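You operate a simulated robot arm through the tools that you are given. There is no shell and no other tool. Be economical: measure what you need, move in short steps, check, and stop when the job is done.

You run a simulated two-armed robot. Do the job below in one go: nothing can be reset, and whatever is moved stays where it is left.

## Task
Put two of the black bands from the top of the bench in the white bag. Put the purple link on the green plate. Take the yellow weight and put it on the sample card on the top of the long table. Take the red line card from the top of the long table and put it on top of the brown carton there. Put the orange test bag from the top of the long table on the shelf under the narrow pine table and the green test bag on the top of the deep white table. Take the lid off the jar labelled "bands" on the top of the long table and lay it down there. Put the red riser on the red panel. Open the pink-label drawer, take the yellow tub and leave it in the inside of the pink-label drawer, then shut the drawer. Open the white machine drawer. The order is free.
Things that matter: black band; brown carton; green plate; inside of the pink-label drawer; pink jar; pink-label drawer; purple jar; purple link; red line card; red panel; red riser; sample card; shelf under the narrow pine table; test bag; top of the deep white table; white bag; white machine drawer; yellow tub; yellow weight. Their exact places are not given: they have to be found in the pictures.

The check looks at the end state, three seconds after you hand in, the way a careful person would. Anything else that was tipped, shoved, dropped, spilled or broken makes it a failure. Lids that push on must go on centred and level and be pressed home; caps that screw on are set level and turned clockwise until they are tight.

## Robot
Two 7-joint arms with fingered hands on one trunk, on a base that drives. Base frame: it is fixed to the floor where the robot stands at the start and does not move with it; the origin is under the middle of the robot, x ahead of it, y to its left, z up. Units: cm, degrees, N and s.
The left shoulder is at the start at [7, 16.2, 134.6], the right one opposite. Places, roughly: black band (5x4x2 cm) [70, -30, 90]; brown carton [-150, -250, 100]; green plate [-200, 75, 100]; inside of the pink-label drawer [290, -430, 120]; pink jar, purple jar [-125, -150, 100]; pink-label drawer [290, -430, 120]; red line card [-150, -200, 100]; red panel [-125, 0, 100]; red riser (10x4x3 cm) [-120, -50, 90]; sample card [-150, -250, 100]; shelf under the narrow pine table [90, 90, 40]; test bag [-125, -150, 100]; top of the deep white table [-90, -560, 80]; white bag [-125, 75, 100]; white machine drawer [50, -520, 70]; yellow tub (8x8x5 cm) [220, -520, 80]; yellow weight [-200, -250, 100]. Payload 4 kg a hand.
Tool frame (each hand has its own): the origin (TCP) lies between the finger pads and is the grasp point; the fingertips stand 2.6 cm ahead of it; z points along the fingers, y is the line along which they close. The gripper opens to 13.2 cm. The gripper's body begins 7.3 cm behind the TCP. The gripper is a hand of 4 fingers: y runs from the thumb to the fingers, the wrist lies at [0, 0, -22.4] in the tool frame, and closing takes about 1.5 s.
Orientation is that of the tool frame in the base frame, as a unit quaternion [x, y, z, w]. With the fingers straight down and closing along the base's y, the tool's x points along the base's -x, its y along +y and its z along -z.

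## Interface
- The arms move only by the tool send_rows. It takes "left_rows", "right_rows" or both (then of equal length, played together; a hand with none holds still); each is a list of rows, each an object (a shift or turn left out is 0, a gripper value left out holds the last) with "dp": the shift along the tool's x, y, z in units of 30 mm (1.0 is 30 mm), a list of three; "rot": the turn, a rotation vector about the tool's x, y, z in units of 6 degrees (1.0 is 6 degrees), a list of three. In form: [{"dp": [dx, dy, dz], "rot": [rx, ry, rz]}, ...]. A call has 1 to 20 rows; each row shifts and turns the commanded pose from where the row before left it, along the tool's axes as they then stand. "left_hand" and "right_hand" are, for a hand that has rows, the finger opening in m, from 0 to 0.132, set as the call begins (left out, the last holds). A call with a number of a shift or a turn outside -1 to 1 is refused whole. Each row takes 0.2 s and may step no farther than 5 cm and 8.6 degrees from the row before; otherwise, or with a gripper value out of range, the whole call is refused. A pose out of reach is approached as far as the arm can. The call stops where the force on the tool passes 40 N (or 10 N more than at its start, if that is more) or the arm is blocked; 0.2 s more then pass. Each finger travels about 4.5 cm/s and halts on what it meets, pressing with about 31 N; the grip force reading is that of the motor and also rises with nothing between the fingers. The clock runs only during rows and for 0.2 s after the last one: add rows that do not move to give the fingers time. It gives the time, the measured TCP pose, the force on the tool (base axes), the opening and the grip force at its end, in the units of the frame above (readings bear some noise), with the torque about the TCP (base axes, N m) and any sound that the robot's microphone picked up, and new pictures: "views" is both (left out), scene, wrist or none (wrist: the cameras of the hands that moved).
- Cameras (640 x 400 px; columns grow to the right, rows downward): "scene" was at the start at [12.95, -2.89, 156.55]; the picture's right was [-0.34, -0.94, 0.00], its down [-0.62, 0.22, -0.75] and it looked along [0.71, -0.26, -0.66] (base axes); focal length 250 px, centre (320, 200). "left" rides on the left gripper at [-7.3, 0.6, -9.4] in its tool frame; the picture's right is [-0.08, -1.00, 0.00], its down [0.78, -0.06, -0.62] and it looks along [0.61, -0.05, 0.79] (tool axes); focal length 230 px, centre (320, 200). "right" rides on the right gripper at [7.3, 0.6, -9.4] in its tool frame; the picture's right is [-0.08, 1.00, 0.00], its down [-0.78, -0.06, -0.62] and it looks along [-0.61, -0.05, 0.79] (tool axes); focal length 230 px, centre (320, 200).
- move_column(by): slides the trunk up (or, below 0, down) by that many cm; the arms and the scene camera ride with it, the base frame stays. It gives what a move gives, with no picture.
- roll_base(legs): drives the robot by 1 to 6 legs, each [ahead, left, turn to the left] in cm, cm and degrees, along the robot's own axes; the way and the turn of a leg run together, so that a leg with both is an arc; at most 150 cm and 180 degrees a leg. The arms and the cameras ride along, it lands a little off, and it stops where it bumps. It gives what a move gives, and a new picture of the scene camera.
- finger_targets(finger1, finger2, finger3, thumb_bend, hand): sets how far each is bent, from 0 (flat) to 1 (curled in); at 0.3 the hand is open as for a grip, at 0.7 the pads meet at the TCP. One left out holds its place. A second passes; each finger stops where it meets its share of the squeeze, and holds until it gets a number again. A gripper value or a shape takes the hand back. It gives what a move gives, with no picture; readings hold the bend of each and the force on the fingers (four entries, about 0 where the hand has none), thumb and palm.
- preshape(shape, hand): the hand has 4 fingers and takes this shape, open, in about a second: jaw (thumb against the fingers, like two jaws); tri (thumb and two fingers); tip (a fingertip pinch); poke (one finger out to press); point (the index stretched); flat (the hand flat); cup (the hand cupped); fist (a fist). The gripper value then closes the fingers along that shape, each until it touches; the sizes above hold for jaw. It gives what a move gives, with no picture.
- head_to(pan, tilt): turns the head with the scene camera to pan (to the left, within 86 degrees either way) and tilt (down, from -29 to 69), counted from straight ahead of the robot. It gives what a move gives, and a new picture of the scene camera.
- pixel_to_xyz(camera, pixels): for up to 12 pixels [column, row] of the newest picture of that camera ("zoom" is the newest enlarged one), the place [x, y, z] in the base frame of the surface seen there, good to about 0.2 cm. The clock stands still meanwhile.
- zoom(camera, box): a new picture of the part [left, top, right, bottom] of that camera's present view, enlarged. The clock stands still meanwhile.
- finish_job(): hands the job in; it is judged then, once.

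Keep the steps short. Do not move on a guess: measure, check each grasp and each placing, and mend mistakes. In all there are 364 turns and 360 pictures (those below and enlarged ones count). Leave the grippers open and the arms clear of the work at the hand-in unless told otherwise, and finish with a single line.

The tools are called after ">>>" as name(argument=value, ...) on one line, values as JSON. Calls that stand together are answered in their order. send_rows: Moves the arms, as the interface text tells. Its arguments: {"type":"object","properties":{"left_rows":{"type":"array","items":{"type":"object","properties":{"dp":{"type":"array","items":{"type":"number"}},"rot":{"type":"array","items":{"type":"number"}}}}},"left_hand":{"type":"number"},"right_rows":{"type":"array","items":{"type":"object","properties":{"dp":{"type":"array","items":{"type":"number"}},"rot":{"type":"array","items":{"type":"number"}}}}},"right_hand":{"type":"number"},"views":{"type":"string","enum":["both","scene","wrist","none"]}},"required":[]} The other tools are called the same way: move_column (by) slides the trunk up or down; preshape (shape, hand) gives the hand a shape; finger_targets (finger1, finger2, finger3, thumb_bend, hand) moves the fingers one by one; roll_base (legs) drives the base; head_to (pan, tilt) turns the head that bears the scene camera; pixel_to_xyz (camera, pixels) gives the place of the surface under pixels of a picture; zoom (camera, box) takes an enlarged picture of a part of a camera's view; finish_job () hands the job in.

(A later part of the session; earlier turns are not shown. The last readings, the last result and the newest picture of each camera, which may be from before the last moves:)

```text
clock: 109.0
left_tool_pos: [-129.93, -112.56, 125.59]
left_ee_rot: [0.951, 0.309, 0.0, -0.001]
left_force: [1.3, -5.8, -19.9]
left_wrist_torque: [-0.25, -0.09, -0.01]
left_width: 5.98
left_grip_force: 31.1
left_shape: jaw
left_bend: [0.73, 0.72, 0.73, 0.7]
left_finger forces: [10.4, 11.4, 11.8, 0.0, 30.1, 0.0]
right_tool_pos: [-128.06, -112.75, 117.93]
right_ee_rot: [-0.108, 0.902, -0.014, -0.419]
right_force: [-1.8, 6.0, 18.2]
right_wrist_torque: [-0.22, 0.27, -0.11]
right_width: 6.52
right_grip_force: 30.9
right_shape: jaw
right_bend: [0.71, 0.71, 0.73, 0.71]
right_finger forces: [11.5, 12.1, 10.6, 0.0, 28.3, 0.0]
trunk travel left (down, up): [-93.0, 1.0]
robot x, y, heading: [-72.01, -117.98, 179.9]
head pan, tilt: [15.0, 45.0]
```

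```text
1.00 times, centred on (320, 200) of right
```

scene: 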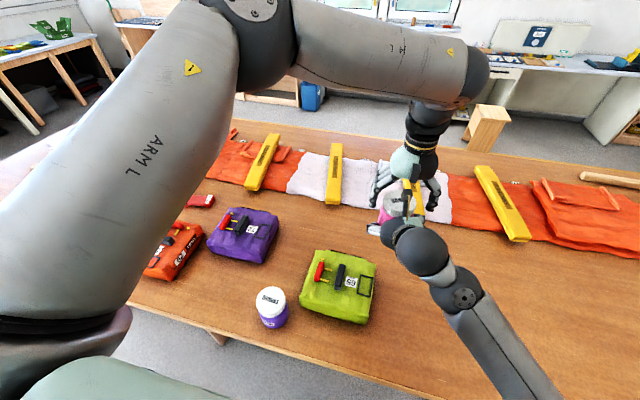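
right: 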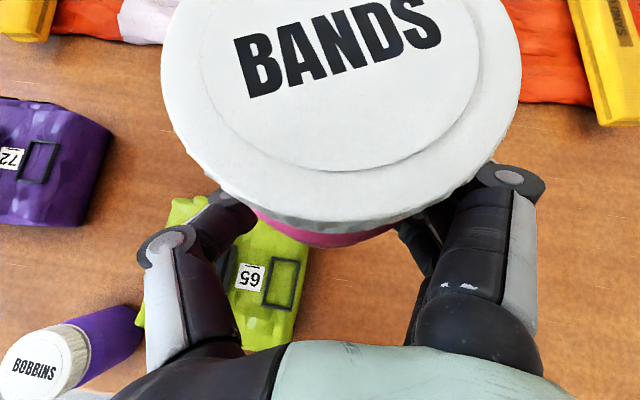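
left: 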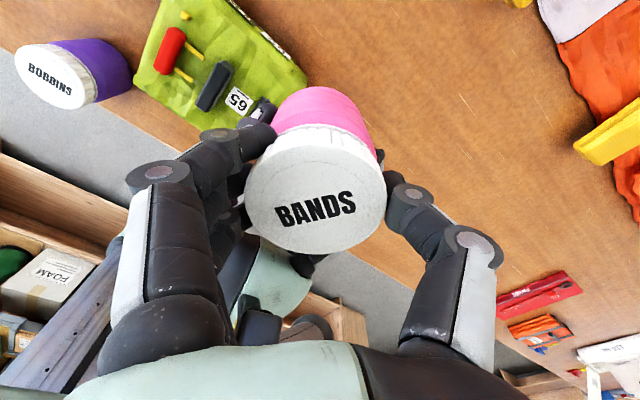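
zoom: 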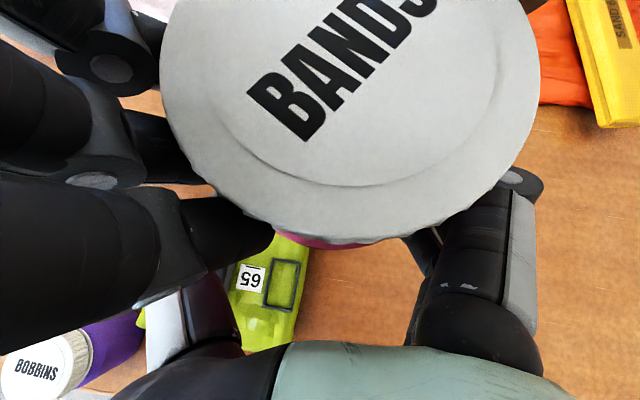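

Still threaded (20 N pull). I ease the pull, turn a bit more, then regrip from zero.

>>> send_rows(left_rows=[{"dp": [0, 0, 0.12]}, {"rot": [0, 0, -1]}, {"rot": [0, 0, -1]}, {"rot": [0, 0, -1]}, {}], views="none")

>>> send_rows(left_rows=[{}, {}, {}, {}, {"dp": [0, 0, -0.3]}, {"rot": [0, 0, 1]}, {"rot": [0, 0, 1]}, {"rot": [0, 0, 1]}, {"rot": [0, 0, 1]}, {"rot": [0, 0, 1]}, {"rot": [0, 0, 1]}, {"rot": [0, 0, 1]}, {"rot": [0, 0, 1]}, {"rot": [0, 0, 1]}], left_hand=0.11, views="wrist")

>>> zoom(camera="right", box=[0, 0, 640, 400])

```text
clock: 109.9
left_tool_pos: [-130.31, -113.11, 125.3]
left_ee_rot: [0.899, 0.438, -0.003, 0.001]
left_force: [-1.2, -5.5, -0.8]
left_wrist_torque: [1.14, -0.41, -0.64]
left_width: 5.95
left_grip_force: 31.2
left_shape: jaw
left_bend: [0.73, 0.72, 0.74, 0.7]
left_finger forces: [9.3, 8.3, 8.0, 0.0, 32.2, 0.1]
right_tool_pos: [-128.1, -112.43, 117.69]
right_ee_rot: [-0.1, 0.904, -0.013, -0.416]
right_force: [1.8, 6.0, -0.5]
right_wrist_torque: [-1.61, 0.54, 0.5]
right_width: 6.23
right_grip_force: 30.6
right_shape: jaw
right_bend: [0.72, 0.72, 0.75, 0.7]
right_finger forces: [9.6, 10.0, 4.8, 0.0, 31.2, 0.0]
trunk travel left (down, up): [-93.0, 1.0]
robot x, y, heading: [-71.9, -118.34, 180.0]
head pan, tilt: [15.0, 45.0]
stopped in row 4 (left hand): the force on the tool passed its limit (the readings are from after the stop); the commanded pose is now the measured one
```

```text
clock: 112.9
left_tool_pos: [-130.32, -113.16, 126.16]
left_ee_rot: [1.0, -0.018, -0.003, 0.002]
left_force: [0.4, -0.2, 0.4]
left_wrist_torque: [0.0, -0.02, -0.03]
left_width: 10.97
left_grip_force: 0.1
left_shape: jaw
left_bend: [0.56, 0.56, 0.56, 0.52]
left_finger forces: [0.0, 0.0, 0.0, 0.0, 0.0, 0.0]
right_tool_pos: [-128.07, -112.36, 117.53]
right_ee_rot: [-0.101, 0.903, -0.012, -0.416]
right_force: [-0.4, 0.2, -0.8]
right_wrist_torque: [-0.03, 0.0, 0.03]
right_width: 6.17
right_grip_force: 31.1
right_shape: jaw
right_bend: [0.72, 0.72, 0.75, 0.7]
right_finger forces: [10.9, 11.6, 7.1, 0.1, 27.5, 0.0]
trunk travel left (down, up): [-93.0, 1.0]
robot x, y, heading: [-72.64, -118.11, 180.0]
head pan, tilt: [15.0, 45.0]
```

left: 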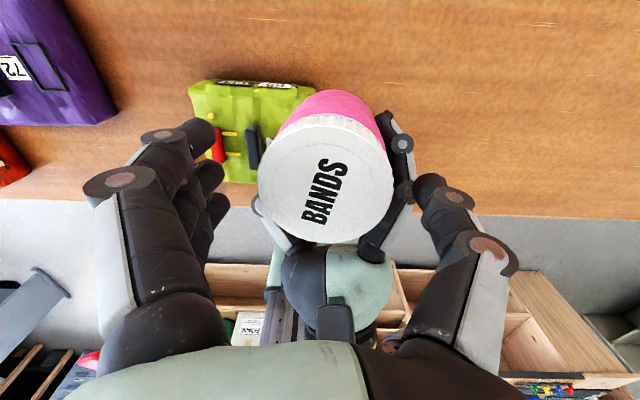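

```text
1.00 times, centred on (320, 200) of right
```

zoom: 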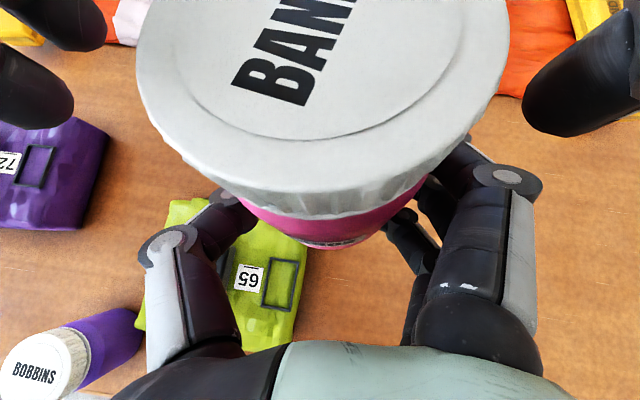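

Lid has turned ~60° relative to the label: it's unscrewing. Regrip at yaw 0 and turn again, stopping short of the collision angle.

>>> send_rows(left_rows=[{"dp": [0, 0, 0.22]}, {}, {}, {}, {}, {}, {}, {"rot": [0, 0, -1]}, {"rot": [0, 0, -1]}, {"rot": [0, 0, -1]}, {"rot": [0, 0, -1]}, {"rot": [0, 0, -1]}, {"rot": [0, 0, -1]}, {}], left_hand=0.0, views="wrist")

>>> zoom(camera="right", box=[0, 0, 640, 400])

```text
clock: 115.9
left_tool_pos: [-130.25, -113.09, 125.59]
left_ee_rot: [0.956, 0.293, -0.003, 0.001]
left_force: [6.9, -2.9, -1.8]
left_wrist_torque: [-0.88, -0.73, -0.13]
left_width: 6.18
left_grip_force: 31.0
left_shape: jaw
left_bend: [0.73, 0.73, 0.74, 0.7]
left_finger forces: [11.7, 11.6, 11.1, 0.0, 29.9, 0.0]
right_tool_pos: [-128.23, -112.46, 117.75]
right_ee_rot: [-0.101, 0.904, -0.011, -0.416]
right_force: [-7.3, 3.9, 0.7]
right_wrist_torque: [0.62, 0.21, 0.04]
right_width: 6.11
right_grip_force: 31.4
right_shape: jaw
right_bend: [0.71, 0.71, 0.75, 0.7]
right_finger forces: [12.5, 13.0, 5.4, 0.1, 25.8, 0.1]
trunk travel left (down, up): [-93.0, 1.0]
robot x, y, heading: [-72.49, -117.73, 179.9]
head pan, tilt: [15.0, 45.0]
```

left: 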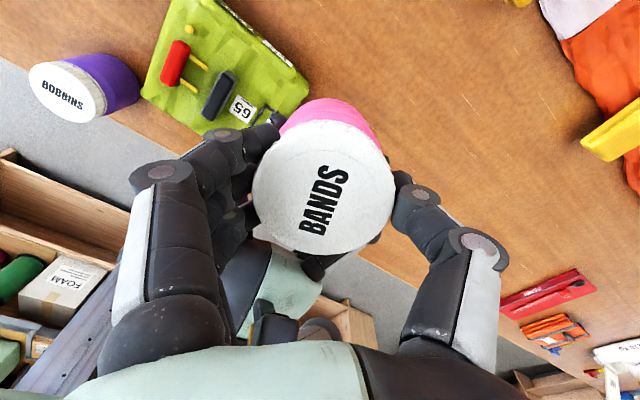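

```text
1.00 times, centred on (320, 200) of right
```

zoom: 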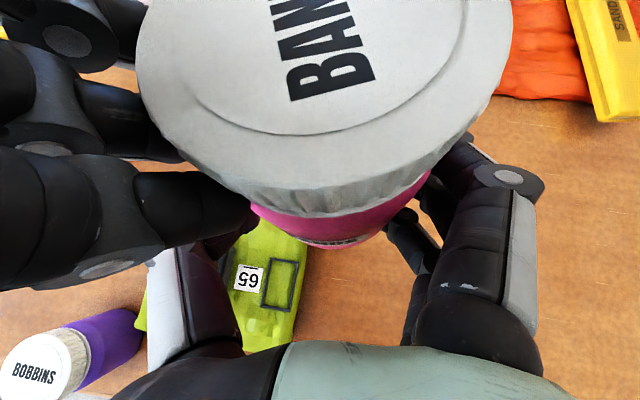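

Lid ~100° turned. Try a gentle lift.

>>> send_rows(left_rows=[{"dp": [0, 0, -0.15]}, {"dp": [0, 0, -0.1]}, {}], views="none")

>>> zoom(camera="right", box=[0, 0, 640, 400])

```text
clock: 116.7
left_tool_pos: [-130.27, -113.29, 126.04]
left_ee_rot: [0.957, 0.291, -0.002, 0.001]
left_force: [7.7, -0.3, -26.3]
left_wrist_torque: [-0.59, -0.57, -0.11]
left_width: 6.24
left_grip_force: 31.0
left_shape: jaw
left_bend: [0.73, 0.73, 0.73, 0.7]
left_finger forces: [10.7, 11.2, 13.1, 0.0, 30.2, 0.0]
right_tool_pos: [-128.14, -112.46, 117.83]
right_ee_rot: [-0.1, 0.902, -0.014, -0.419]
right_force: [-5.9, -0.2, 25.5]
right_wrist_torque: [0.43, 0.55, 0.01]
right_width: 6.03
right_grip_force: 31.4
right_shape: jaw
right_bend: [0.71, 0.71, 0.76, 0.71]
right_finger forces: [12.5, 13.7, 3.1, 0.0, 25.3, 0.0]
trunk travel left (down, up): [-93.0, 1.0]
robot x, y, heading: [-72.03, -118.12, 179.8]
head pan, tilt: [15.0, 45.0]
```

```text
1.00 times, centred on (320, 200) of right
```

zoom: 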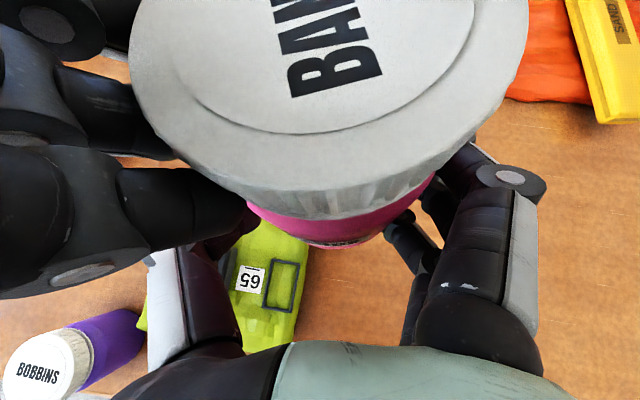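

Still threaded. Another stroke.

>>> send_rows(left_rows=[{"dp": [0, 0, 0.2]}, {}, {}, {}, {}, {"dp": [0, 0, -0.25]}, {"rot": [0, 0, 1]}, {"rot": [0, 0, 1]}, {"rot": [0, 0, 1]}, {"rot": [0, 0, 1]}, {"rot": [0, 0, 1]}, {"rot": [0, 0, 1]}], left_hand=0.11, views="wrist")

>>> zoom(camera="right", box=[0, 0, 640, 400])

>>> pixel_to_xyz(camera="left", pixels=[[325, 140], [275, 185], [375, 185], [325, 225], [325, 185]])

```text
clock: 119.3
left_tool_pos: [-130.42, -113.04, 126.54]
left_ee_rot: [1.0, -0.019, -0.003, 0.001]
left_force: [0.4, -0.6, 0.0]
left_wrist_torque: [0.01, -0.03, 0.0]
left_width: 10.99
left_grip_force: 0.0
left_shape: jaw
left_bend: [0.56, 0.56, 0.56, 0.52]
left_finger forces: [0.0, 0.1, 0.1, 0.0, 0.0, 0.1]
right_tool_pos: [-128.1, -112.32, 117.69]
right_ee_rot: [-0.102, 0.903, -0.013, -0.416]
right_force: [0.1, -0.1, -1.0]
right_wrist_torque: [0.01, -0.02, -0.02]
right_width: 6.06
right_grip_force: 30.8
right_shape: jaw
right_bend: [0.71, 0.71, 0.76, 0.7]
right_finger forces: [11.8, 12.4, 6.1, 0.2, 27.5, 0.0]
trunk travel left (down, up): [-93.0, 1.0]
robot x, y, heading: [-72.16, -117.76, 180.0]
head pan, tilt: [15.0, 45.0]
```

left: 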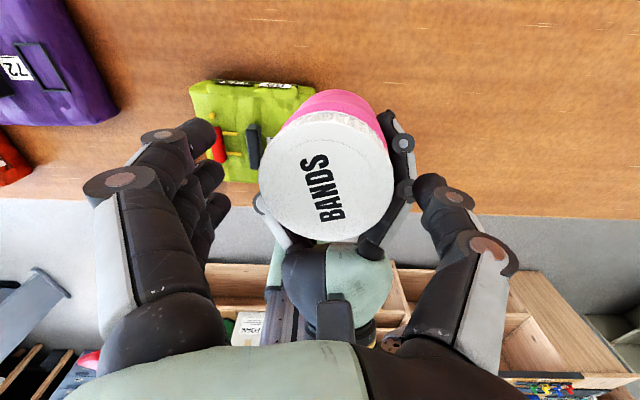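

```text
1.00 times, centred on (320, 200) of right
```

zoom: 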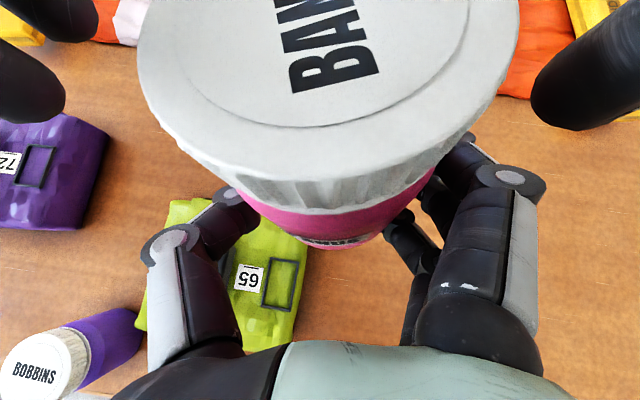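

```text
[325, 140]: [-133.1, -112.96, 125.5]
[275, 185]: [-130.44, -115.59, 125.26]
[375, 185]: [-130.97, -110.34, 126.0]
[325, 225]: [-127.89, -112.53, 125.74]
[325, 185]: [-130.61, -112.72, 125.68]
```

The jar leans ~8° toward -y. I level it with the right hand, then grip and turn again.

>>> send_rows(right_rows=[{"rot": [0.43, 0.13, 0.48]}, {"rot": [0.43, 0.13, 0.48]}, {}], left_rows=[{}, {"dp": [-0.1, -0.2, 0]}, {}], views="wrist")

>>> pixel_to_xyz(camera="left", pixels=[[325, 140], [275, 185], [375, 185], [325, 225], [325, 185]])

```text
clock: 120.1
left_tool_pos: [-130.59, -112.52, 126.49]
left_ee_rot: [1.0, -0.017, -0.002, 0.001]
left_force: [0.0, 0.2, -1.0]
left_wrist_torque: [0.0, -0.01, -0.02]
left_width: 10.99
left_grip_force: 0.1
left_shape: jaw
left_bend: [0.56, 0.56, 0.56, 0.52]
left_finger forces: [0.1, 0.1, 0.0, 0.0, 0.1, 0.1]
right_tool_pos: [-128.2, -112.37, 117.59]
right_ee_rot: [-0.074, 0.9, -0.074, -0.422]
right_force: [-0.6, 0.1, -2.0]
right_wrist_torque: [0.01, -0.03, 0.02]
right_width: 6.07
right_grip_force: 31.7
right_shape: jaw
right_bend: [0.71, 0.71, 0.76, 0.7]
right_finger forces: [11.8, 12.5, 6.0, 0.0, 27.4, 0.1]
trunk travel left (down, up): [-93.0, 1.0]
robot x, y, heading: [-72.41, -117.95, 180.0]
head pan, tilt: [15.0, 45.0]
```

right: 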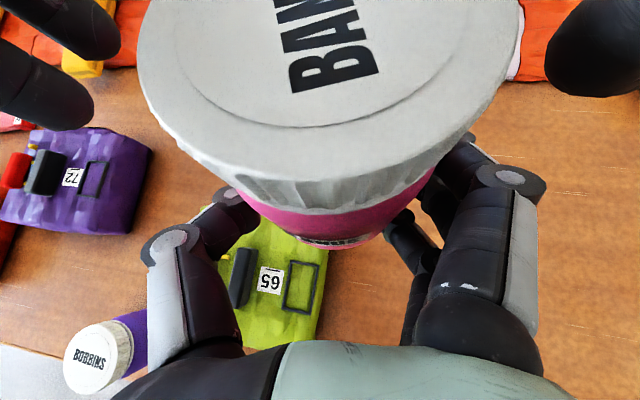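
left: 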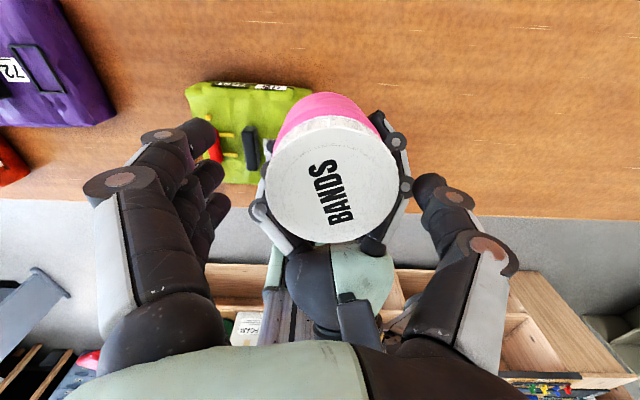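

```text
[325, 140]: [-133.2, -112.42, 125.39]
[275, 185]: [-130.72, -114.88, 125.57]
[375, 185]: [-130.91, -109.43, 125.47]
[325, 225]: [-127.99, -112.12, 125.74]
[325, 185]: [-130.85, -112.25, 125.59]
```

>>> send_rows(left_rows=[{"dp": [0, -0.18, 0.3]}, {}, {}, {}, {}, {}, {}, {"rot": [0, 0, -1]}, {"rot": [0, 0, -1]}, {"rot": [0, 0, -1]}, {"rot": [0, 0, -1]}, {"rot": [0, 0, -1]}, {"rot": [0, 0, -1]}, {}, {"dp": [0, 0, -0.2]}, {}], left_hand=0.0, views="wrist")

>>> zoom(camera="right", box=[0, 0, 640, 400])

```text
clock: 123.5
left_tool_pos: [-130.56, -111.89, 126.05]
left_ee_rot: [0.956, 0.293, -0.002, 0.002]
left_force: [4.1, -1.7, -24.6]
left_wrist_torque: [-0.2, -0.15, -0.25]
left_width: 6.03
left_grip_force: 30.7
left_shape: jaw
left_bend: [0.73, 0.73, 0.73, 0.7]
left_finger forces: [10.5, 11.6, 9.3, 0.1, 28.7, 0.1]
right_tool_pos: [-128.18, -112.36, 117.99]
right_ee_rot: [-0.073, 0.899, -0.076, -0.426]
right_force: [-4.2, 1.8, 22.5]
right_wrist_torque: [0.12, 0.47, 0.19]
right_width: 6.09
right_grip_force: 30.8
right_shape: jaw
right_bend: [0.71, 0.71, 0.75, 0.71]
right_finger forces: [13.1, 13.4, 4.4, 0.0, 27.9, 0.1]
trunk travel left (down, up): [-93.0, 1.0]
robot x, y, heading: [-72.33, -118.12, 180.2]
head pan, tilt: [15.0, 45.0]
```

left: 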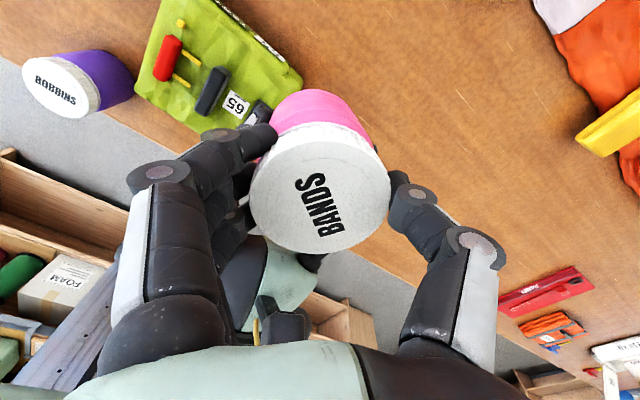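

```text
1.00 times, centred on (320, 200) of right
```

zoom: 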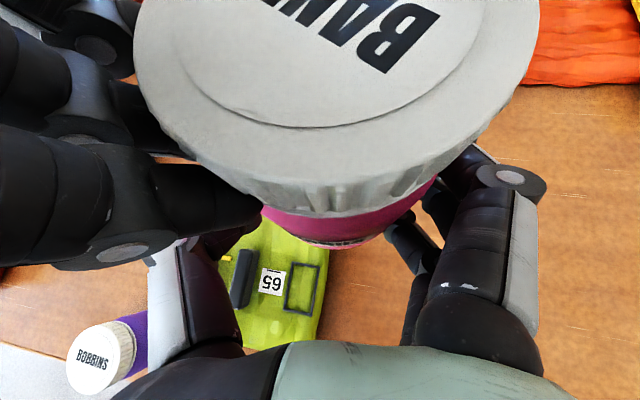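

Still engaged at ~140°. Next stroke.

>>> send_rows(left_rows=[{"dp": [0, 0, 0.18]}, {}, {}, {}, {}, {"dp": [0, 0, -0.2]}, {"rot": [0, 0, 1]}, {"rot": [0, 0, 1]}, {"rot": [0, 0, 1]}, {"rot": [0, 0, 1]}, {"rot": [0, 0, 1]}, {"rot": [0, 0, 1]}, {"dp": [0, 0, 0.2]}], left_hand=0.11, views="none")

>>> send_rows(left_rows=[{}, {}, {}, {}, {}, {}, {"rot": [0, 0, -1]}, {"rot": [0, 0, -1]}, {"rot": [0, 0, -1]}, {"rot": [0, 0, -1]}, {"rot": [0, 0, -1]}, {"rot": [0, 0, -1]}, {}, {"dp": [0, 0, -0.2]}, {}], left_hand=0.0, views="wrist")

>>> zoom(camera="right", box=[0, 0, 640, 400])

```text
clock: 126.3
left_tool_pos: [-130.46, -112.01, 125.69]
left_ee_rot: [1.0, -0.018, -0.003, 0.002]
left_force: [0.4, 0.7, -0.3]
left_wrist_torque: [0.02, 0.01, 0.01]
left_width: 10.97
left_grip_force: 0.0
left_shape: jaw
left_bend: [0.56, 0.56, 0.56, 0.52]
left_finger forces: [0.0, 0.0, 0.0, 0.1, 0.1, 0.1]
right_tool_pos: [-128.24, -112.46, 117.6]
right_ee_rot: [-0.074, 0.901, -0.075, -0.422]
right_force: [1.0, 1.2, -0.2]
right_wrist_torque: [-0.02, -0.02, 0.0]
right_width: 6.09
right_grip_force: 31.1
right_shape: jaw
right_bend: [0.71, 0.71, 0.76, 0.71]
right_finger forces: [12.6, 12.1, 7.0, 0.1, 28.2, 0.0]
trunk travel left (down, up): [-93.0, 1.0]
robot x, y, heading: [-72.04, -118.14, 179.9]
head pan, tilt: [15.0, 45.0]
```

```text
clock: 129.5
left_tool_pos: [-130.46, -111.92, 126.0]
left_ee_rot: [0.956, 0.292, -0.004, 0.002]
left_force: [3.8, -1.9, -23.2]
left_wrist_torque: [-0.21, -0.2, -0.25]
left_width: 6.02
left_grip_force: 31.0
left_shape: jaw
left_bend: [0.73, 0.73, 0.73, 0.7]
left_finger forces: [10.3, 11.7, 9.0, 0.1, 27.8, 0.1]
right_tool_pos: [-128.11, -112.46, 117.92]
right_ee_rot: [-0.074, 0.899, -0.076, -0.426]
right_force: [-3.5, 1.9, 21.3]
right_wrist_torque: [0.16, 0.39, 0.2]
right_width: 6.1
right_grip_force: 30.7
right_shape: jaw
right_bend: [0.71, 0.71, 0.76, 0.71]
right_finger forces: [12.9, 13.4, 4.3, 0.0, 27.5, 0.0]
trunk travel left (down, up): [-93.0, 1.0]
robot x, y, heading: [-72.08, -117.86, 179.9]
head pan, tilt: [15.0, 45.0]
```

left: 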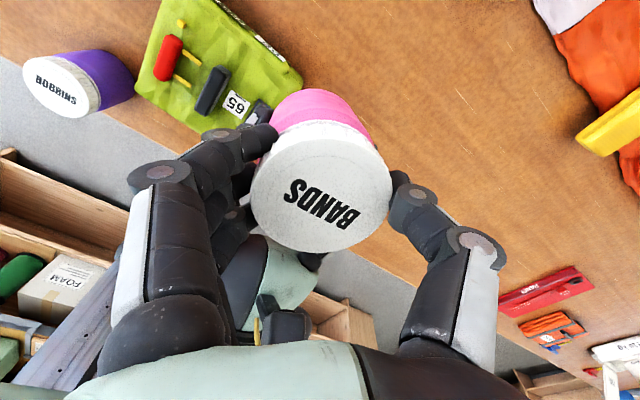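

```text
1.00 times, centred on (320, 200) of right
```

zoom: 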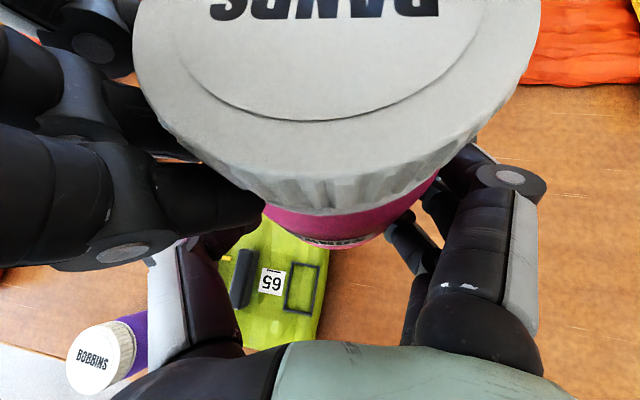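

180° turned and the label stays put. Continue with more strokes.

>>> send_rows(left_rows=[{"dp": [0, 0, 0.18]}, {}, {}, {}, {}, {"dp": [0, 0, -0.2]}, {"rot": [0, 0, 1]}, {"rot": [0, 0, 1]}, {"rot": [0, 0, 1]}, {"rot": [0, 0, 1]}, {"rot": [0, 0, 1]}, {"rot": [0, 0, 1]}, {"dp": [0, 0, 0.2]}], left_hand=0.11, views="none")

>>> send_rows(left_rows=[{}, {}, {}, {}, {}, {}, {"rot": [0, 0, -1]}, {"rot": [0, 0, -1]}, {"rot": [0, 0, -1]}, {"rot": [0, 0, -1]}, {"rot": [0, 0, -1]}, {"rot": [0, 0, -1]}, {}, {"dp": [0, 0, -0.2]}, {}], left_hand=0.0, views="none")

>>> send_rows(left_rows=[{"dp": [0, 0, 0.18]}, {}, {}, {}, {}, {"dp": [0, 0, -0.2]}, {"rot": [0, 0, 1]}, {"rot": [0, 0, 1]}, {"rot": [0, 0, 1]}, {"rot": [0, 0, 1]}, {"rot": [0, 0, 1]}, {"rot": [0, 0, 1]}, {"dp": [0, 0, 0.2]}], left_hand=0.11, views="wrist")

>>> pixel_to_xyz(camera="left", pixels=[[325, 140], [275, 185], [375, 185], [325, 225], [325, 185]])

>>> zoom(camera="right", box=[0, 0, 640, 400])

```text
clock: 132.3
left_tool_pos: [-130.59, -111.96, 125.69]
left_ee_rot: [1.0, -0.019, -0.003, 0.002]
left_force: [0.2, 0.8, 0.2]
left_wrist_torque: [0.02, 0.01, 0.02]
left_width: 10.99
left_grip_force: 0.1
left_shape: jaw
left_bend: [0.56, 0.56, 0.56, 0.52]
left_finger forces: [0.0, 0.1, 0.0, 0.0, 0.0, 0.0]
right_tool_pos: [-128.16, -112.41, 117.65]
right_ee_rot: [-0.074, 0.9, -0.074, -0.422]
right_force: [-0.2, -0.1, -1.4]
right_wrist_torque: [-0.02, -0.03, -0.01]
right_width: 6.11
right_grip_force: 30.8
right_shape: jaw
right_bend: [0.71, 0.71, 0.76, 0.71]
right_finger forces: [12.5, 12.4, 7.7, 0.0, 27.9, 0.0]
trunk travel left (down, up): [-93.0, 1.0]
robot x, y, heading: [-72.28, -118.08, 179.9]
head pan, tilt: [15.0, 45.0]
```

```text
clock: 135.5
left_tool_pos: [-130.44, -111.87, 126.1]
left_ee_rot: [0.956, 0.294, -0.004, 0.002]
left_force: [3.4, -3.6, -23.7]
left_wrist_torque: [-0.36, -0.16, -0.25]
left_width: 6.11
left_grip_force: 31.0
left_shape: jaw
left_bend: [0.73, 0.73, 0.73, 0.7]
left_finger forces: [11.5, 11.3, 9.5, 0.0, 28.6, 0.0]
right_tool_pos: [-128.18, -112.5, 118.03]
right_ee_rot: [-0.074, 0.899, -0.077, -0.425]
right_force: [-4.5, 3.8, 22.5]
right_wrist_torque: [0.15, 0.39, 0.14]
right_width: 6.14
right_grip_force: 31.2
right_shape: jaw
right_bend: [0.71, 0.71, 0.76, 0.71]
right_finger forces: [13.1, 13.6, 4.5, 0.0, 27.0, 0.1]
trunk travel left (down, up): [-93.0, 1.0]
robot x, y, heading: [-72.61, -117.82, 180.3]
head pan, tilt: [15.0, 45.0]
```

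```text
clock: 138.3
left_tool_pos: [-130.7, -111.98, 125.73]
left_ee_rot: [1.0, -0.018, -0.004, 0.002]
left_force: [0.0, -0.1, -0.5]
left_wrist_torque: [-0.01, 0.0, -0.01]
left_width: 10.96
left_grip_force: 0.1
left_shape: jaw
left_bend: [0.56, 0.56, 0.56, 0.52]
left_finger forces: [0.0, 0.1, 0.1, 0.1, 0.0, 0.0]
right_tool_pos: [-128.18, -112.37, 117.59]
right_ee_rot: [-0.074, 0.9, -0.075, -0.422]
right_force: [1.4, -0.1, -1.0]
right_wrist_torque: [0.0, -0.03, 0.03]
right_width: 6.12
right_grip_force: 31.2
right_shape: jaw
right_bend: [0.71, 0.71, 0.76, 0.71]
right_finger forces: [12.3, 12.6, 8.5, 0.1, 27.9, 0.0]
trunk travel left (down, up): [-93.0, 1.0]
robot x, y, heading: [-72.17, -118.15, 180.1]
head pan, tilt: [15.0, 45.0]
```

left: 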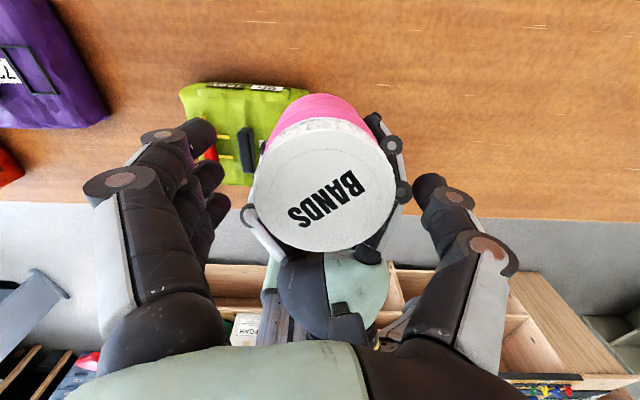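

```text
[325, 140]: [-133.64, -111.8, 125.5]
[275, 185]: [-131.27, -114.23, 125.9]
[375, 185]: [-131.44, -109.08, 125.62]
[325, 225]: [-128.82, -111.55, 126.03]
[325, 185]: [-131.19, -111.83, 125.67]
```

```text
1.00 times, centred on (320, 200) of right
```

zoom: 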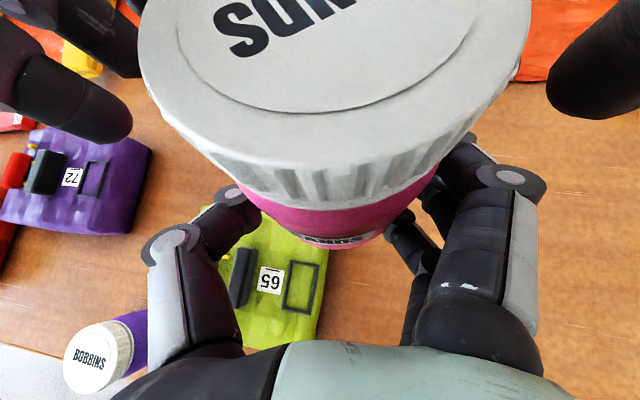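

Lid ~210°, rising slightly. Centre moved a little; I correct 0.5 cm and continue strokes.

>>> send_rows(left_rows=[{"dp": [-0.15, -0.08, 0]}, {}, {}, {}, {}, {}, {}, {"rot": [0, 0, -1]}, {"rot": [0, 0, -1]}, {"rot": [0, 0, -1]}, {"rot": [0, 0, -1]}, {"rot": [0, 0, -1]}, {"rot": [0, 0, -1]}, {}, {"dp": [0, 0, -0.2]}, {}], left_hand=0.0, views="none")

>>> send_rows(left_rows=[{"dp": [0, 0, 0.15]}, {}, {}, {}, {}, {"dp": [0, 0, -0.2]}, {"rot": [0, 0, 1]}, {"rot": [0, 0, 1]}, {"rot": [0, 0, 1]}, {"rot": [0, 0, 1]}, {"rot": [0, 0, 1]}, {"rot": [0, 0, 1]}, {"dp": [0, 0, 0.2]}], left_hand=0.11, views="none")

>>> send_rows(left_rows=[{}, {}, {}, {}, {}, {}, {"rot": [0, 0, -1]}, {"rot": [0, 0, -1]}, {"rot": [0, 0, -1]}, {"rot": [0, 0, -1]}, {"rot": [0, 0, -1]}, {"rot": [0, 0, -1]}, {}, {"dp": [0, 0, -0.2]}, {}], left_hand=0.0, views="wrist")

>>> zoom(camera="right", box=[0, 0, 640, 400])

```text
clock: 141.7
left_tool_pos: [-130.95, -111.62, 126.21]
left_ee_rot: [0.957, 0.291, -0.003, 0.002]
left_force: [2.1, -7.4, -20.3]
left_wrist_torque: [-0.37, 0.01, -0.1]
left_width: 5.93
left_grip_force: 31.1
left_shape: jaw
left_bend: [0.74, 0.72, 0.73, 0.7]
left_finger forces: [12.0, 11.5, 11.5, 0.1, 27.4, 0.0]
right_tool_pos: [-128.21, -112.37, 117.93]
right_ee_rot: [-0.074, 0.899, -0.077, -0.425]
right_force: [-2.8, 6.5, 21.0]
right_wrist_torque: [-0.11, 0.37, -0.06]
right_width: 6.14
right_grip_force: 30.7
right_shape: jaw
right_bend: [0.71, 0.7, 0.75, 0.72]
right_finger forces: [13.6, 14.5, 7.1, 0.1, 26.3, 0.0]
trunk travel left (down, up): [-93.0, 1.0]
robot x, y, heading: [-72.56, -118.09, 179.7]
head pan, tilt: [15.0, 45.0]
```

```text
clock: 144.5
left_tool_pos: [-131.04, -111.74, 125.96]
left_ee_rot: [1.0, -0.018, -0.002, 0.001]
left_force: [1.0, -0.1, -0.6]
left_wrist_torque: [0.0, 0.0, 0.01]
left_width: 11.01
left_grip_force: 0.0
left_shape: jaw
left_bend: [0.56, 0.56, 0.56, 0.52]
left_finger forces: [0.0, 0.1, 0.0, 0.0, 0.0, 0.1]
right_tool_pos: [-128.12, -112.48, 117.58]
right_ee_rot: [-0.074, 0.9, -0.075, -0.422]
right_force: [-0.4, -0.6, -1.2]
right_wrist_torque: [0.0, -0.07, -0.01]
right_width: 6.13
right_grip_force: 30.8
right_shape: jaw
right_bend: [0.71, 0.71, 0.76, 0.71]
right_finger forces: [11.7, 12.4, 9.0, 0.1, 27.4, 0.0]
trunk travel left (down, up): [-93.0, 1.0]
robot x, y, heading: [-72.45, -118.17, 180.1]
head pan, tilt: [15.0, 45.0]
```

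```text
clock: 147.7
left_tool_pos: [-130.95, -111.67, 126.38]
left_ee_rot: [0.957, 0.292, -0.003, 0.002]
left_force: [0.0, -6.8, -4.3]
left_wrist_torque: [0.0, 0.01, -0.08]
left_width: 5.95
left_grip_force: 31.2
left_shape: jaw
left_bend: [0.73, 0.73, 0.73, 0.7]
left_finger forces: [11.3, 11.9, 9.7, 0.0, 26.7, 0.0]
right_tool_pos: [-128.18, -112.38, 117.63]
right_ee_rot: [-0.074, 0.9, -0.075, -0.423]
right_force: [-0.6, 7.1, 3.6]
right_wrist_torque: [-0.59, -0.01, -0.1]
right_width: 6.17
right_grip_force: 30.7
right_shape: jaw
right_bend: [0.7, 0.7, 0.75, 0.71]
right_finger forces: [14.0, 14.3, 11.4, 0.1, 26.0, 0.1]
trunk travel left (down, up): [-93.0, 1.0]
robot x, y, heading: [-72.42, -117.91, 180.0]
head pan, tilt: [15.0, 45.0]
```

left: 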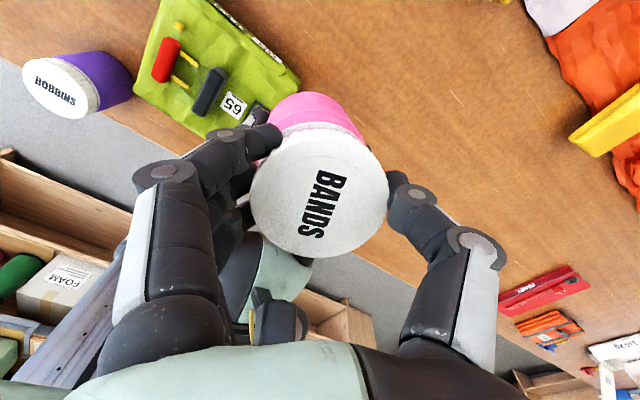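

```text
1.00 times, centred on (320, 200) of right
```

zoom: 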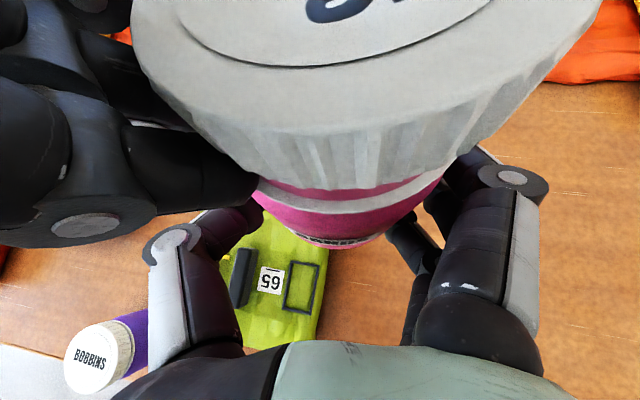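

Pull force dropped to 4 N and the neck shows: the lid is free. I lift it off.

>>> send_rows(left_rows=[{"dp": [0, 0, -0.3]}, {"dp": [0, 0, -0.5]}, {"dp": [0, 0, -1]}, {"dp": [0, 0, -1]}], views="wrist")

>>> zoom(camera="right", box=[0, 0, 640, 400])

```text
clock: 148.7
left_tool_pos: [-130.79, -111.58, 135.12]
left_ee_rot: [0.956, 0.293, -0.004, 0.001]
left_force: [0.5, 0.3, -1.1]
left_wrist_torque: [-0.05, 0.0, 0.0]
left_width: 5.97
left_grip_force: 30.8
left_shape: jaw
left_bend: [0.73, 0.73, 0.73, 0.7]
left_finger forces: [9.3, 9.5, 8.5, 0.0, 28.7, 0.1]
right_tool_pos: [-127.96, -112.31, 117.7]
right_ee_rot: [-0.074, 0.9, -0.074, -0.422]
right_force: [0.4, 0.9, -1.4]
right_wrist_torque: [0.0, -0.01, -0.02]
right_width: 6.17
right_grip_force: 30.7
right_shape: jaw
right_bend: [0.7, 0.7, 0.76, 0.71]
right_finger forces: [11.7, 12.8, 10.3, 0.0, 27.6, 0.0]
trunk travel left (down, up): [-93.0, 1.0]
robot x, y, heading: [-72.51, -118.08, 179.9]
head pan, tilt: [15.0, 45.0]
```

left: 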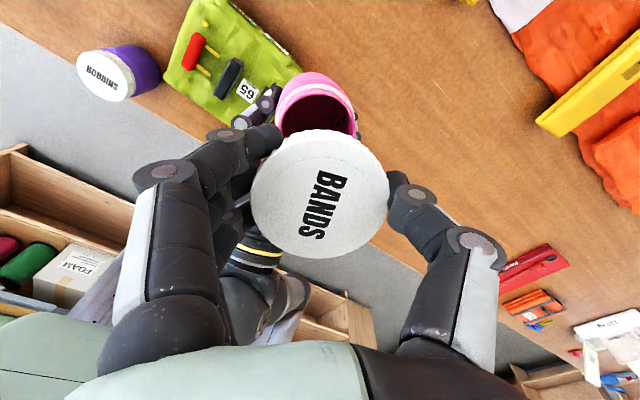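

```text
1.00 times, centred on (320, 200) of right
```

zoom: 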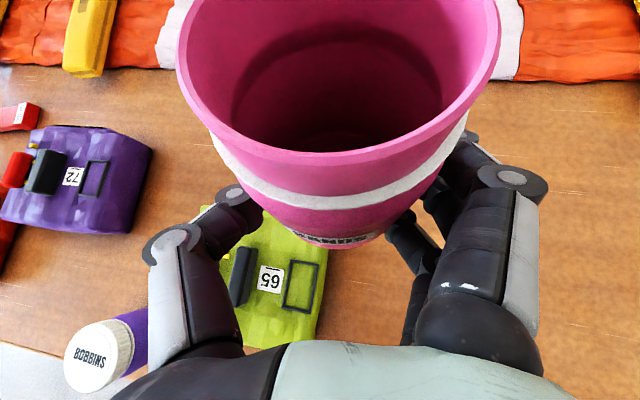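

Lid is off and the jar is upright in the right hand. I carry the lid left over the free spot where the jar stood, and move the jar to the right over free table.

>>> send_rows(left_rows=[{"dp": [0, 0, -0.5], "rot": [0, 0, 1]}, {"rot": [0, 0, 1]}, {"rot": [0, 0, 1]}, {"rot": [0, 0, 1]}, {"rot": [0, 0, 1]}, {"rot": [0, 0, 0.8]}, {"dp": [-0.3, 0.9, 0]}, {"dp": [-0.3, 0.9, 0]}, {"dp": [-0.3, 0.9, 0]}, {"dp": [-0.3, 0.9, 0]}, {"dp": [-0.3, 0.9, 0]}, {"dp": [-0.3, 0.9, 0]}, {"dp": [-0.3, 0.9, 0]}, {"dp": [-0.3, 0.9, 0]}, {"dp": [-0.3, 0.9, 0]}, {"dp": [-0.3, 0.9, 0]}], right_rows=[{}, {}, {}, {}, {}, {}, {}, {}, {}, {}, {"dp": [-0.056, 0.78, -0.158]}, {"dp": [-0.056, 0.78, -0.158]}, {"dp": [-0.056, 0.78, -0.158]}, {"dp": [-0.056, 0.78, -0.158]}, {"dp": [-0.056, 0.78, -0.158]}, {}], views="none")

>>> move_column(by=-14)

>>> send_rows(left_rows=[{}], views="both")

```text
clock: 151.9
left_tool_pos: [-139.12, -134.83, 136.58]
left_ee_rot: [1.0, -0.007, -0.003, 0.002]
left_force: [-1.3, 0.7, 0.4]
left_wrist_torque: [0.01, -0.03, 0.01]
left_width: 5.96
left_grip_force: 30.7
left_shape: jaw
left_bend: [0.73, 0.73, 0.73, 0.7]
left_finger forces: [9.5, 9.3, 8.4, 0.1, 28.5, 0.0]
right_tool_pos: [-127.68, -95.22, 115.9]
right_ee_rot: [-0.114, 0.908, 0.015, -0.403]
right_force: [0.8, 0.1, -0.5]
right_wrist_torque: [0.0, -0.02, 0.01]
right_width: 6.14
right_grip_force: 31.1
right_shape: jaw
right_bend: [0.7, 0.7, 0.76, 0.71]
right_finger forces: [11.7, 12.4, 8.1, 0.0, 27.4, 0.0]
trunk travel left (down, up): [-93.0, 1.0]
robot x, y, heading: [-72.27, -118.06, 179.9]
head pan, tilt: [15.0, 45.0]
stopped in row 15 (right hand): the arm was blocked; the commanded pose is now the measured one
```

```text
clock: 153.6
left_tool_pos: [-139.15, -135.14, 122.51]
left_ee_rot: [1.0, -0.006, -0.004, 0.002]
left_force: [0.3, -0.3, 0.0]
left_wrist_torque: [0.0, 0.0, 0.0]
left_width: 5.97
left_grip_force: 31.6
left_shape: jaw
left_bend: [0.73, 0.73, 0.73, 0.7]
left_finger forces: [9.4, 9.4, 8.4, 0.1, 28.4, 0.0]
right_tool_pos: [-127.47, -95.23, 102.02]
right_ee_rot: [-0.114, 0.907, 0.015, -0.404]
right_force: [0.3, -0.6, -1.0]
right_wrist_torque: [0.0, -0.05, 0.0]
right_width: 6.13
right_grip_force: 30.6
right_shape: jaw
right_bend: [0.7, 0.7, 0.76, 0.71]
right_finger forces: [11.7, 12.4, 8.0, 0.0, 27.4, 0.0]
trunk travel left (down, up): [-79.0, 15.0]
robot x, y, heading: [-72.41, -117.74, 180.0]
head pan, tilt: [15.0, 45.0]
```

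```text
clock: 154.0
left_tool_pos: [-139.07, -134.96, 122.49]
left_ee_rot: [1.0, -0.007, -0.004, 0.002]
left_force: [-0.6, 0.2, -0.1]
left_wrist_torque: [0.01, 0.0, 0.01]
left_width: 5.94
left_grip_force: 31.6
left_shape: jaw
left_bend: [0.73, 0.73, 0.73, 0.7]
left_finger forces: [9.4, 9.3, 8.4, 0.0, 28.3, 0.1]
right_tool_pos: [-127.46, -95.41, 101.82]
right_ee_rot: [-0.114, 0.907, 0.016, -0.404]
right_force: [0.9, 0.0, -1.1]
right_wrist_torque: [0.01, -0.04, 0.0]
right_width: 6.13
right_grip_force: 30.7
right_shape: jaw
right_bend: [0.7, 0.7, 0.76, 0.71]
right_finger forces: [11.6, 12.3, 8.0, 0.0, 27.5, 0.0]
trunk travel left (down, up): [-79.0, 15.0]
robot x, y, heading: [-72.66, -118.04, 179.9]
head pan, tilt: [15.0, 45.0]
```

scene: 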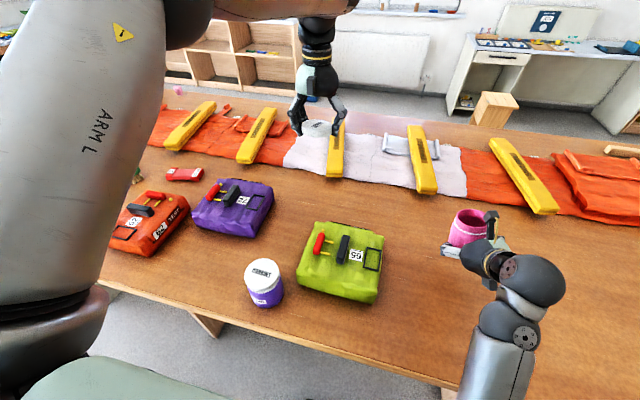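
left: 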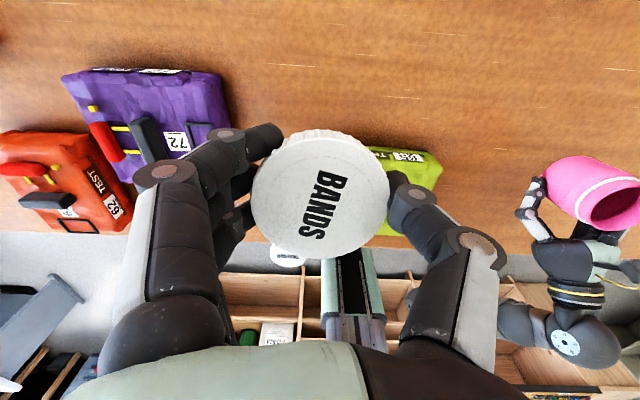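

The lid is above a free spot. Let me look at the jar's tilt before lowering it.

>>> zoom(camera="scene", box=[420, 180, 540, 300])

>>> pixel_to_xyz(camera="zoom", pixels=[[195, 170], [290, 172], [170, 200], [225, 165], [225, 235], [200, 228], [160, 300], [250, 240]])

>>> zoom(camera="right", box=[0, 0, 640, 400])

```text
3.33 times, centred on (480, 240) of scene
```

zoom: 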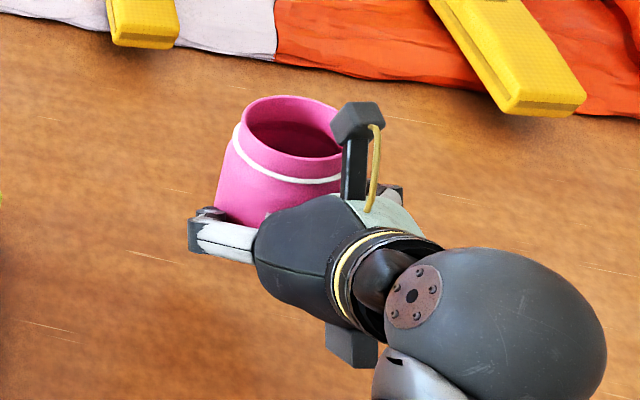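

```text
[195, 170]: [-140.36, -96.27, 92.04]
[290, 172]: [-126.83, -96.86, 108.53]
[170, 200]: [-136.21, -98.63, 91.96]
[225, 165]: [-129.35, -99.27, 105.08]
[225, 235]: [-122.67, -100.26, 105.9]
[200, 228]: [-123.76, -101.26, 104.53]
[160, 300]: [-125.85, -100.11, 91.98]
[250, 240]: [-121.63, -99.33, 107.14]
```

```text
1.00 times, centred on (320, 200) of right
```

zoom: 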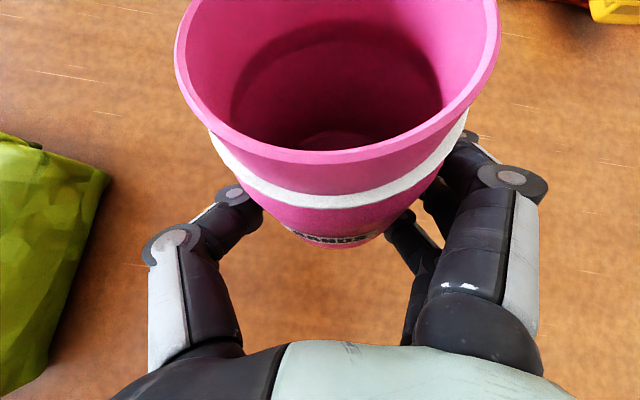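

>>> pixel_to_xyz(camera="right", pixels=[[181, 45], [497, 45], [335, 157], [240, 134], [435, 126], [200, 95], [480, 95]])

>>> pixel_to_xyz(camera="scene", pixels=[[466, 213], [481, 211], [489, 232], [478, 239], [468, 235]])

```text
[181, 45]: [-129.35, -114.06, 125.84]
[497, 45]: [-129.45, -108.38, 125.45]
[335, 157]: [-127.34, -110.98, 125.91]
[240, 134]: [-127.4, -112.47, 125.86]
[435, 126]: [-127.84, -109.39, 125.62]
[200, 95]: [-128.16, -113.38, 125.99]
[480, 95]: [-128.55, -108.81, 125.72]
```

```text
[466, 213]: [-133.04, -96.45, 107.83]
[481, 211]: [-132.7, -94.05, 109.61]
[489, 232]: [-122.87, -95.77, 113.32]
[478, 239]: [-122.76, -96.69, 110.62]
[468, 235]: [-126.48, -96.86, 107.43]
```

The jar leans ~7° both away and left. I correct with the right hand.

>>> send_rows(right_rows=[{"rot": [0.27, 0.68, 0.42]}, {"rot": [0.27, 0.68, 0.42]}, {}], views="both")

>>> pixel_to_xyz(camera="right", pixels=[[181, 45], [497, 45], [335, 157], [240, 134], [435, 126], [200, 95], [480, 95]])

```text
clock: 154.5
left_tool_pos: [-139.16, -135.03, 122.5]
left_ee_rot: [1.0, -0.007, -0.003, 0.003]
left_force: [-0.1, -1.3, -0.4]
left_wrist_torque: [0.0, 0.0, 0.0]
left_width: 5.95
left_grip_force: 31.0
left_shape: jaw
left_bend: [0.73, 0.73, 0.73, 0.7]
left_finger forces: [9.5, 9.4, 8.5, 0.0, 28.4, 0.0]
right_tool_pos: [-128.06, -90.76, 102.56]
right_ee_rot: [-0.137, 0.897, 0.073, -0.414]
right_force: [-0.7, 0.1, -1.4]
right_wrist_torque: [0.03, -0.05, -0.01]
right_width: 6.08
right_grip_force: 31.7
right_shape: jaw
right_bend: [0.7, 0.7, 0.76, 0.71]
right_finger forces: [11.6, 12.4, 7.7, 0.0, 27.4, 0.0]
right hand out of reach, approached as far as the arm can: row 1, 2
trunk travel left (down, up): [-79.0, 15.0]
robot x, y, heading: [-71.99, -118.01, 180.1]
head pan, tilt: [15.0, 45.0]
stopped in row 2 (right hand): the arm was blocked; the commanded pose is now the measured one
```

scene: 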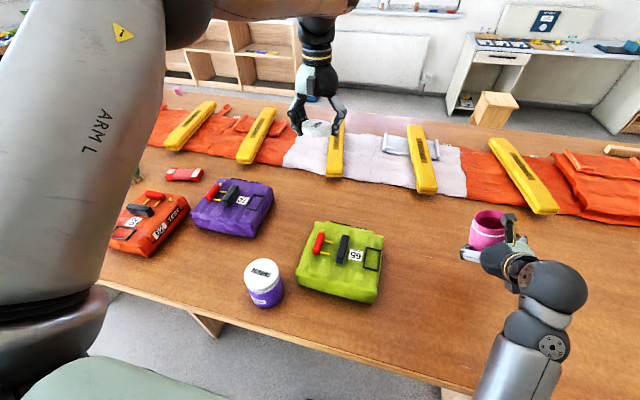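
right: 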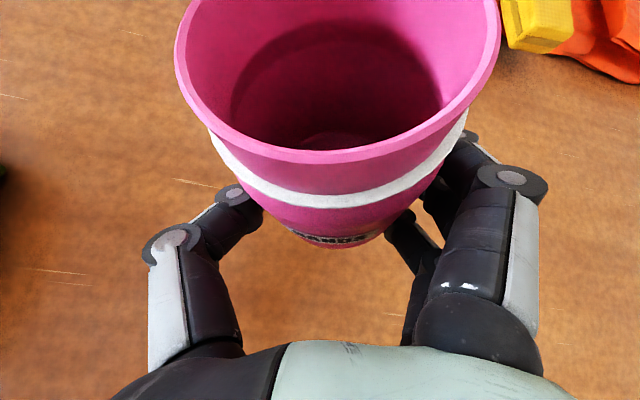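

```text
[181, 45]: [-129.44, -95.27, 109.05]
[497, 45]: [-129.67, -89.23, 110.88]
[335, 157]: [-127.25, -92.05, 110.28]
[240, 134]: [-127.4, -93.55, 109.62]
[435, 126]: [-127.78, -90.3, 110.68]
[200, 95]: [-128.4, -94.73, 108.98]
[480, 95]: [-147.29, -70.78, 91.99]
```

The right wrist is at a limit here. I first lay the lid down with the left hand: descend to just above the table.

>>> send_rows(left_rows=[{"dp": [0, 0.35, 1]}, {"dp": [0, 0.35, 1]}, {"dp": [0, 0, 1]}, {"dp": [0, 0, 1]}, {"dp": [0, 0, 1]}, {"dp": [0, 0, 1]}, {"dp": [0, 0, 1]}, {"dp": [0, 0, 0.9]}, {"dp": [0, 0, 0.5]}, {}], views="wrist")

```text
clock: 156.7
left_tool_pos: [-139.35, -137.29, 97.35]
left_ee_rot: [1.0, -0.007, -0.004, 0.001]
left_force: [0.2, -0.5, -0.9]
left_wrist_torque: [0.01, 0.01, 0.03]
left_width: 5.96
left_grip_force: 31.1
left_shape: jaw
left_bend: [0.73, 0.73, 0.73, 0.7]
left_finger forces: [9.8, 9.1, 8.4, 0.0, 28.2, 0.1]
right_tool_pos: [-128.0, -90.83, 102.37]
right_ee_rot: [-0.137, 0.897, 0.072, -0.414]
right_force: [-0.1, 1.0, -0.8]
right_wrist_torque: [0.02, -0.03, 0.0]
right_width: 6.12
right_grip_force: 31.1
right_shape: jaw
right_bend: [0.7, 0.7, 0.76, 0.71]
right_finger forces: [11.7, 12.5, 7.7, 0.0, 27.3, 0.0]
trunk travel left (down, up): [-79.0, 15.0]
robot x, y, heading: [-72.47, -117.99, 180.0]
head pan, tilt: [15.0, 45.0]
```

left: 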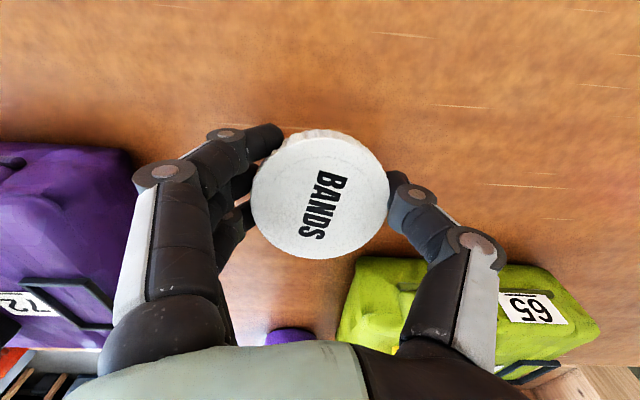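

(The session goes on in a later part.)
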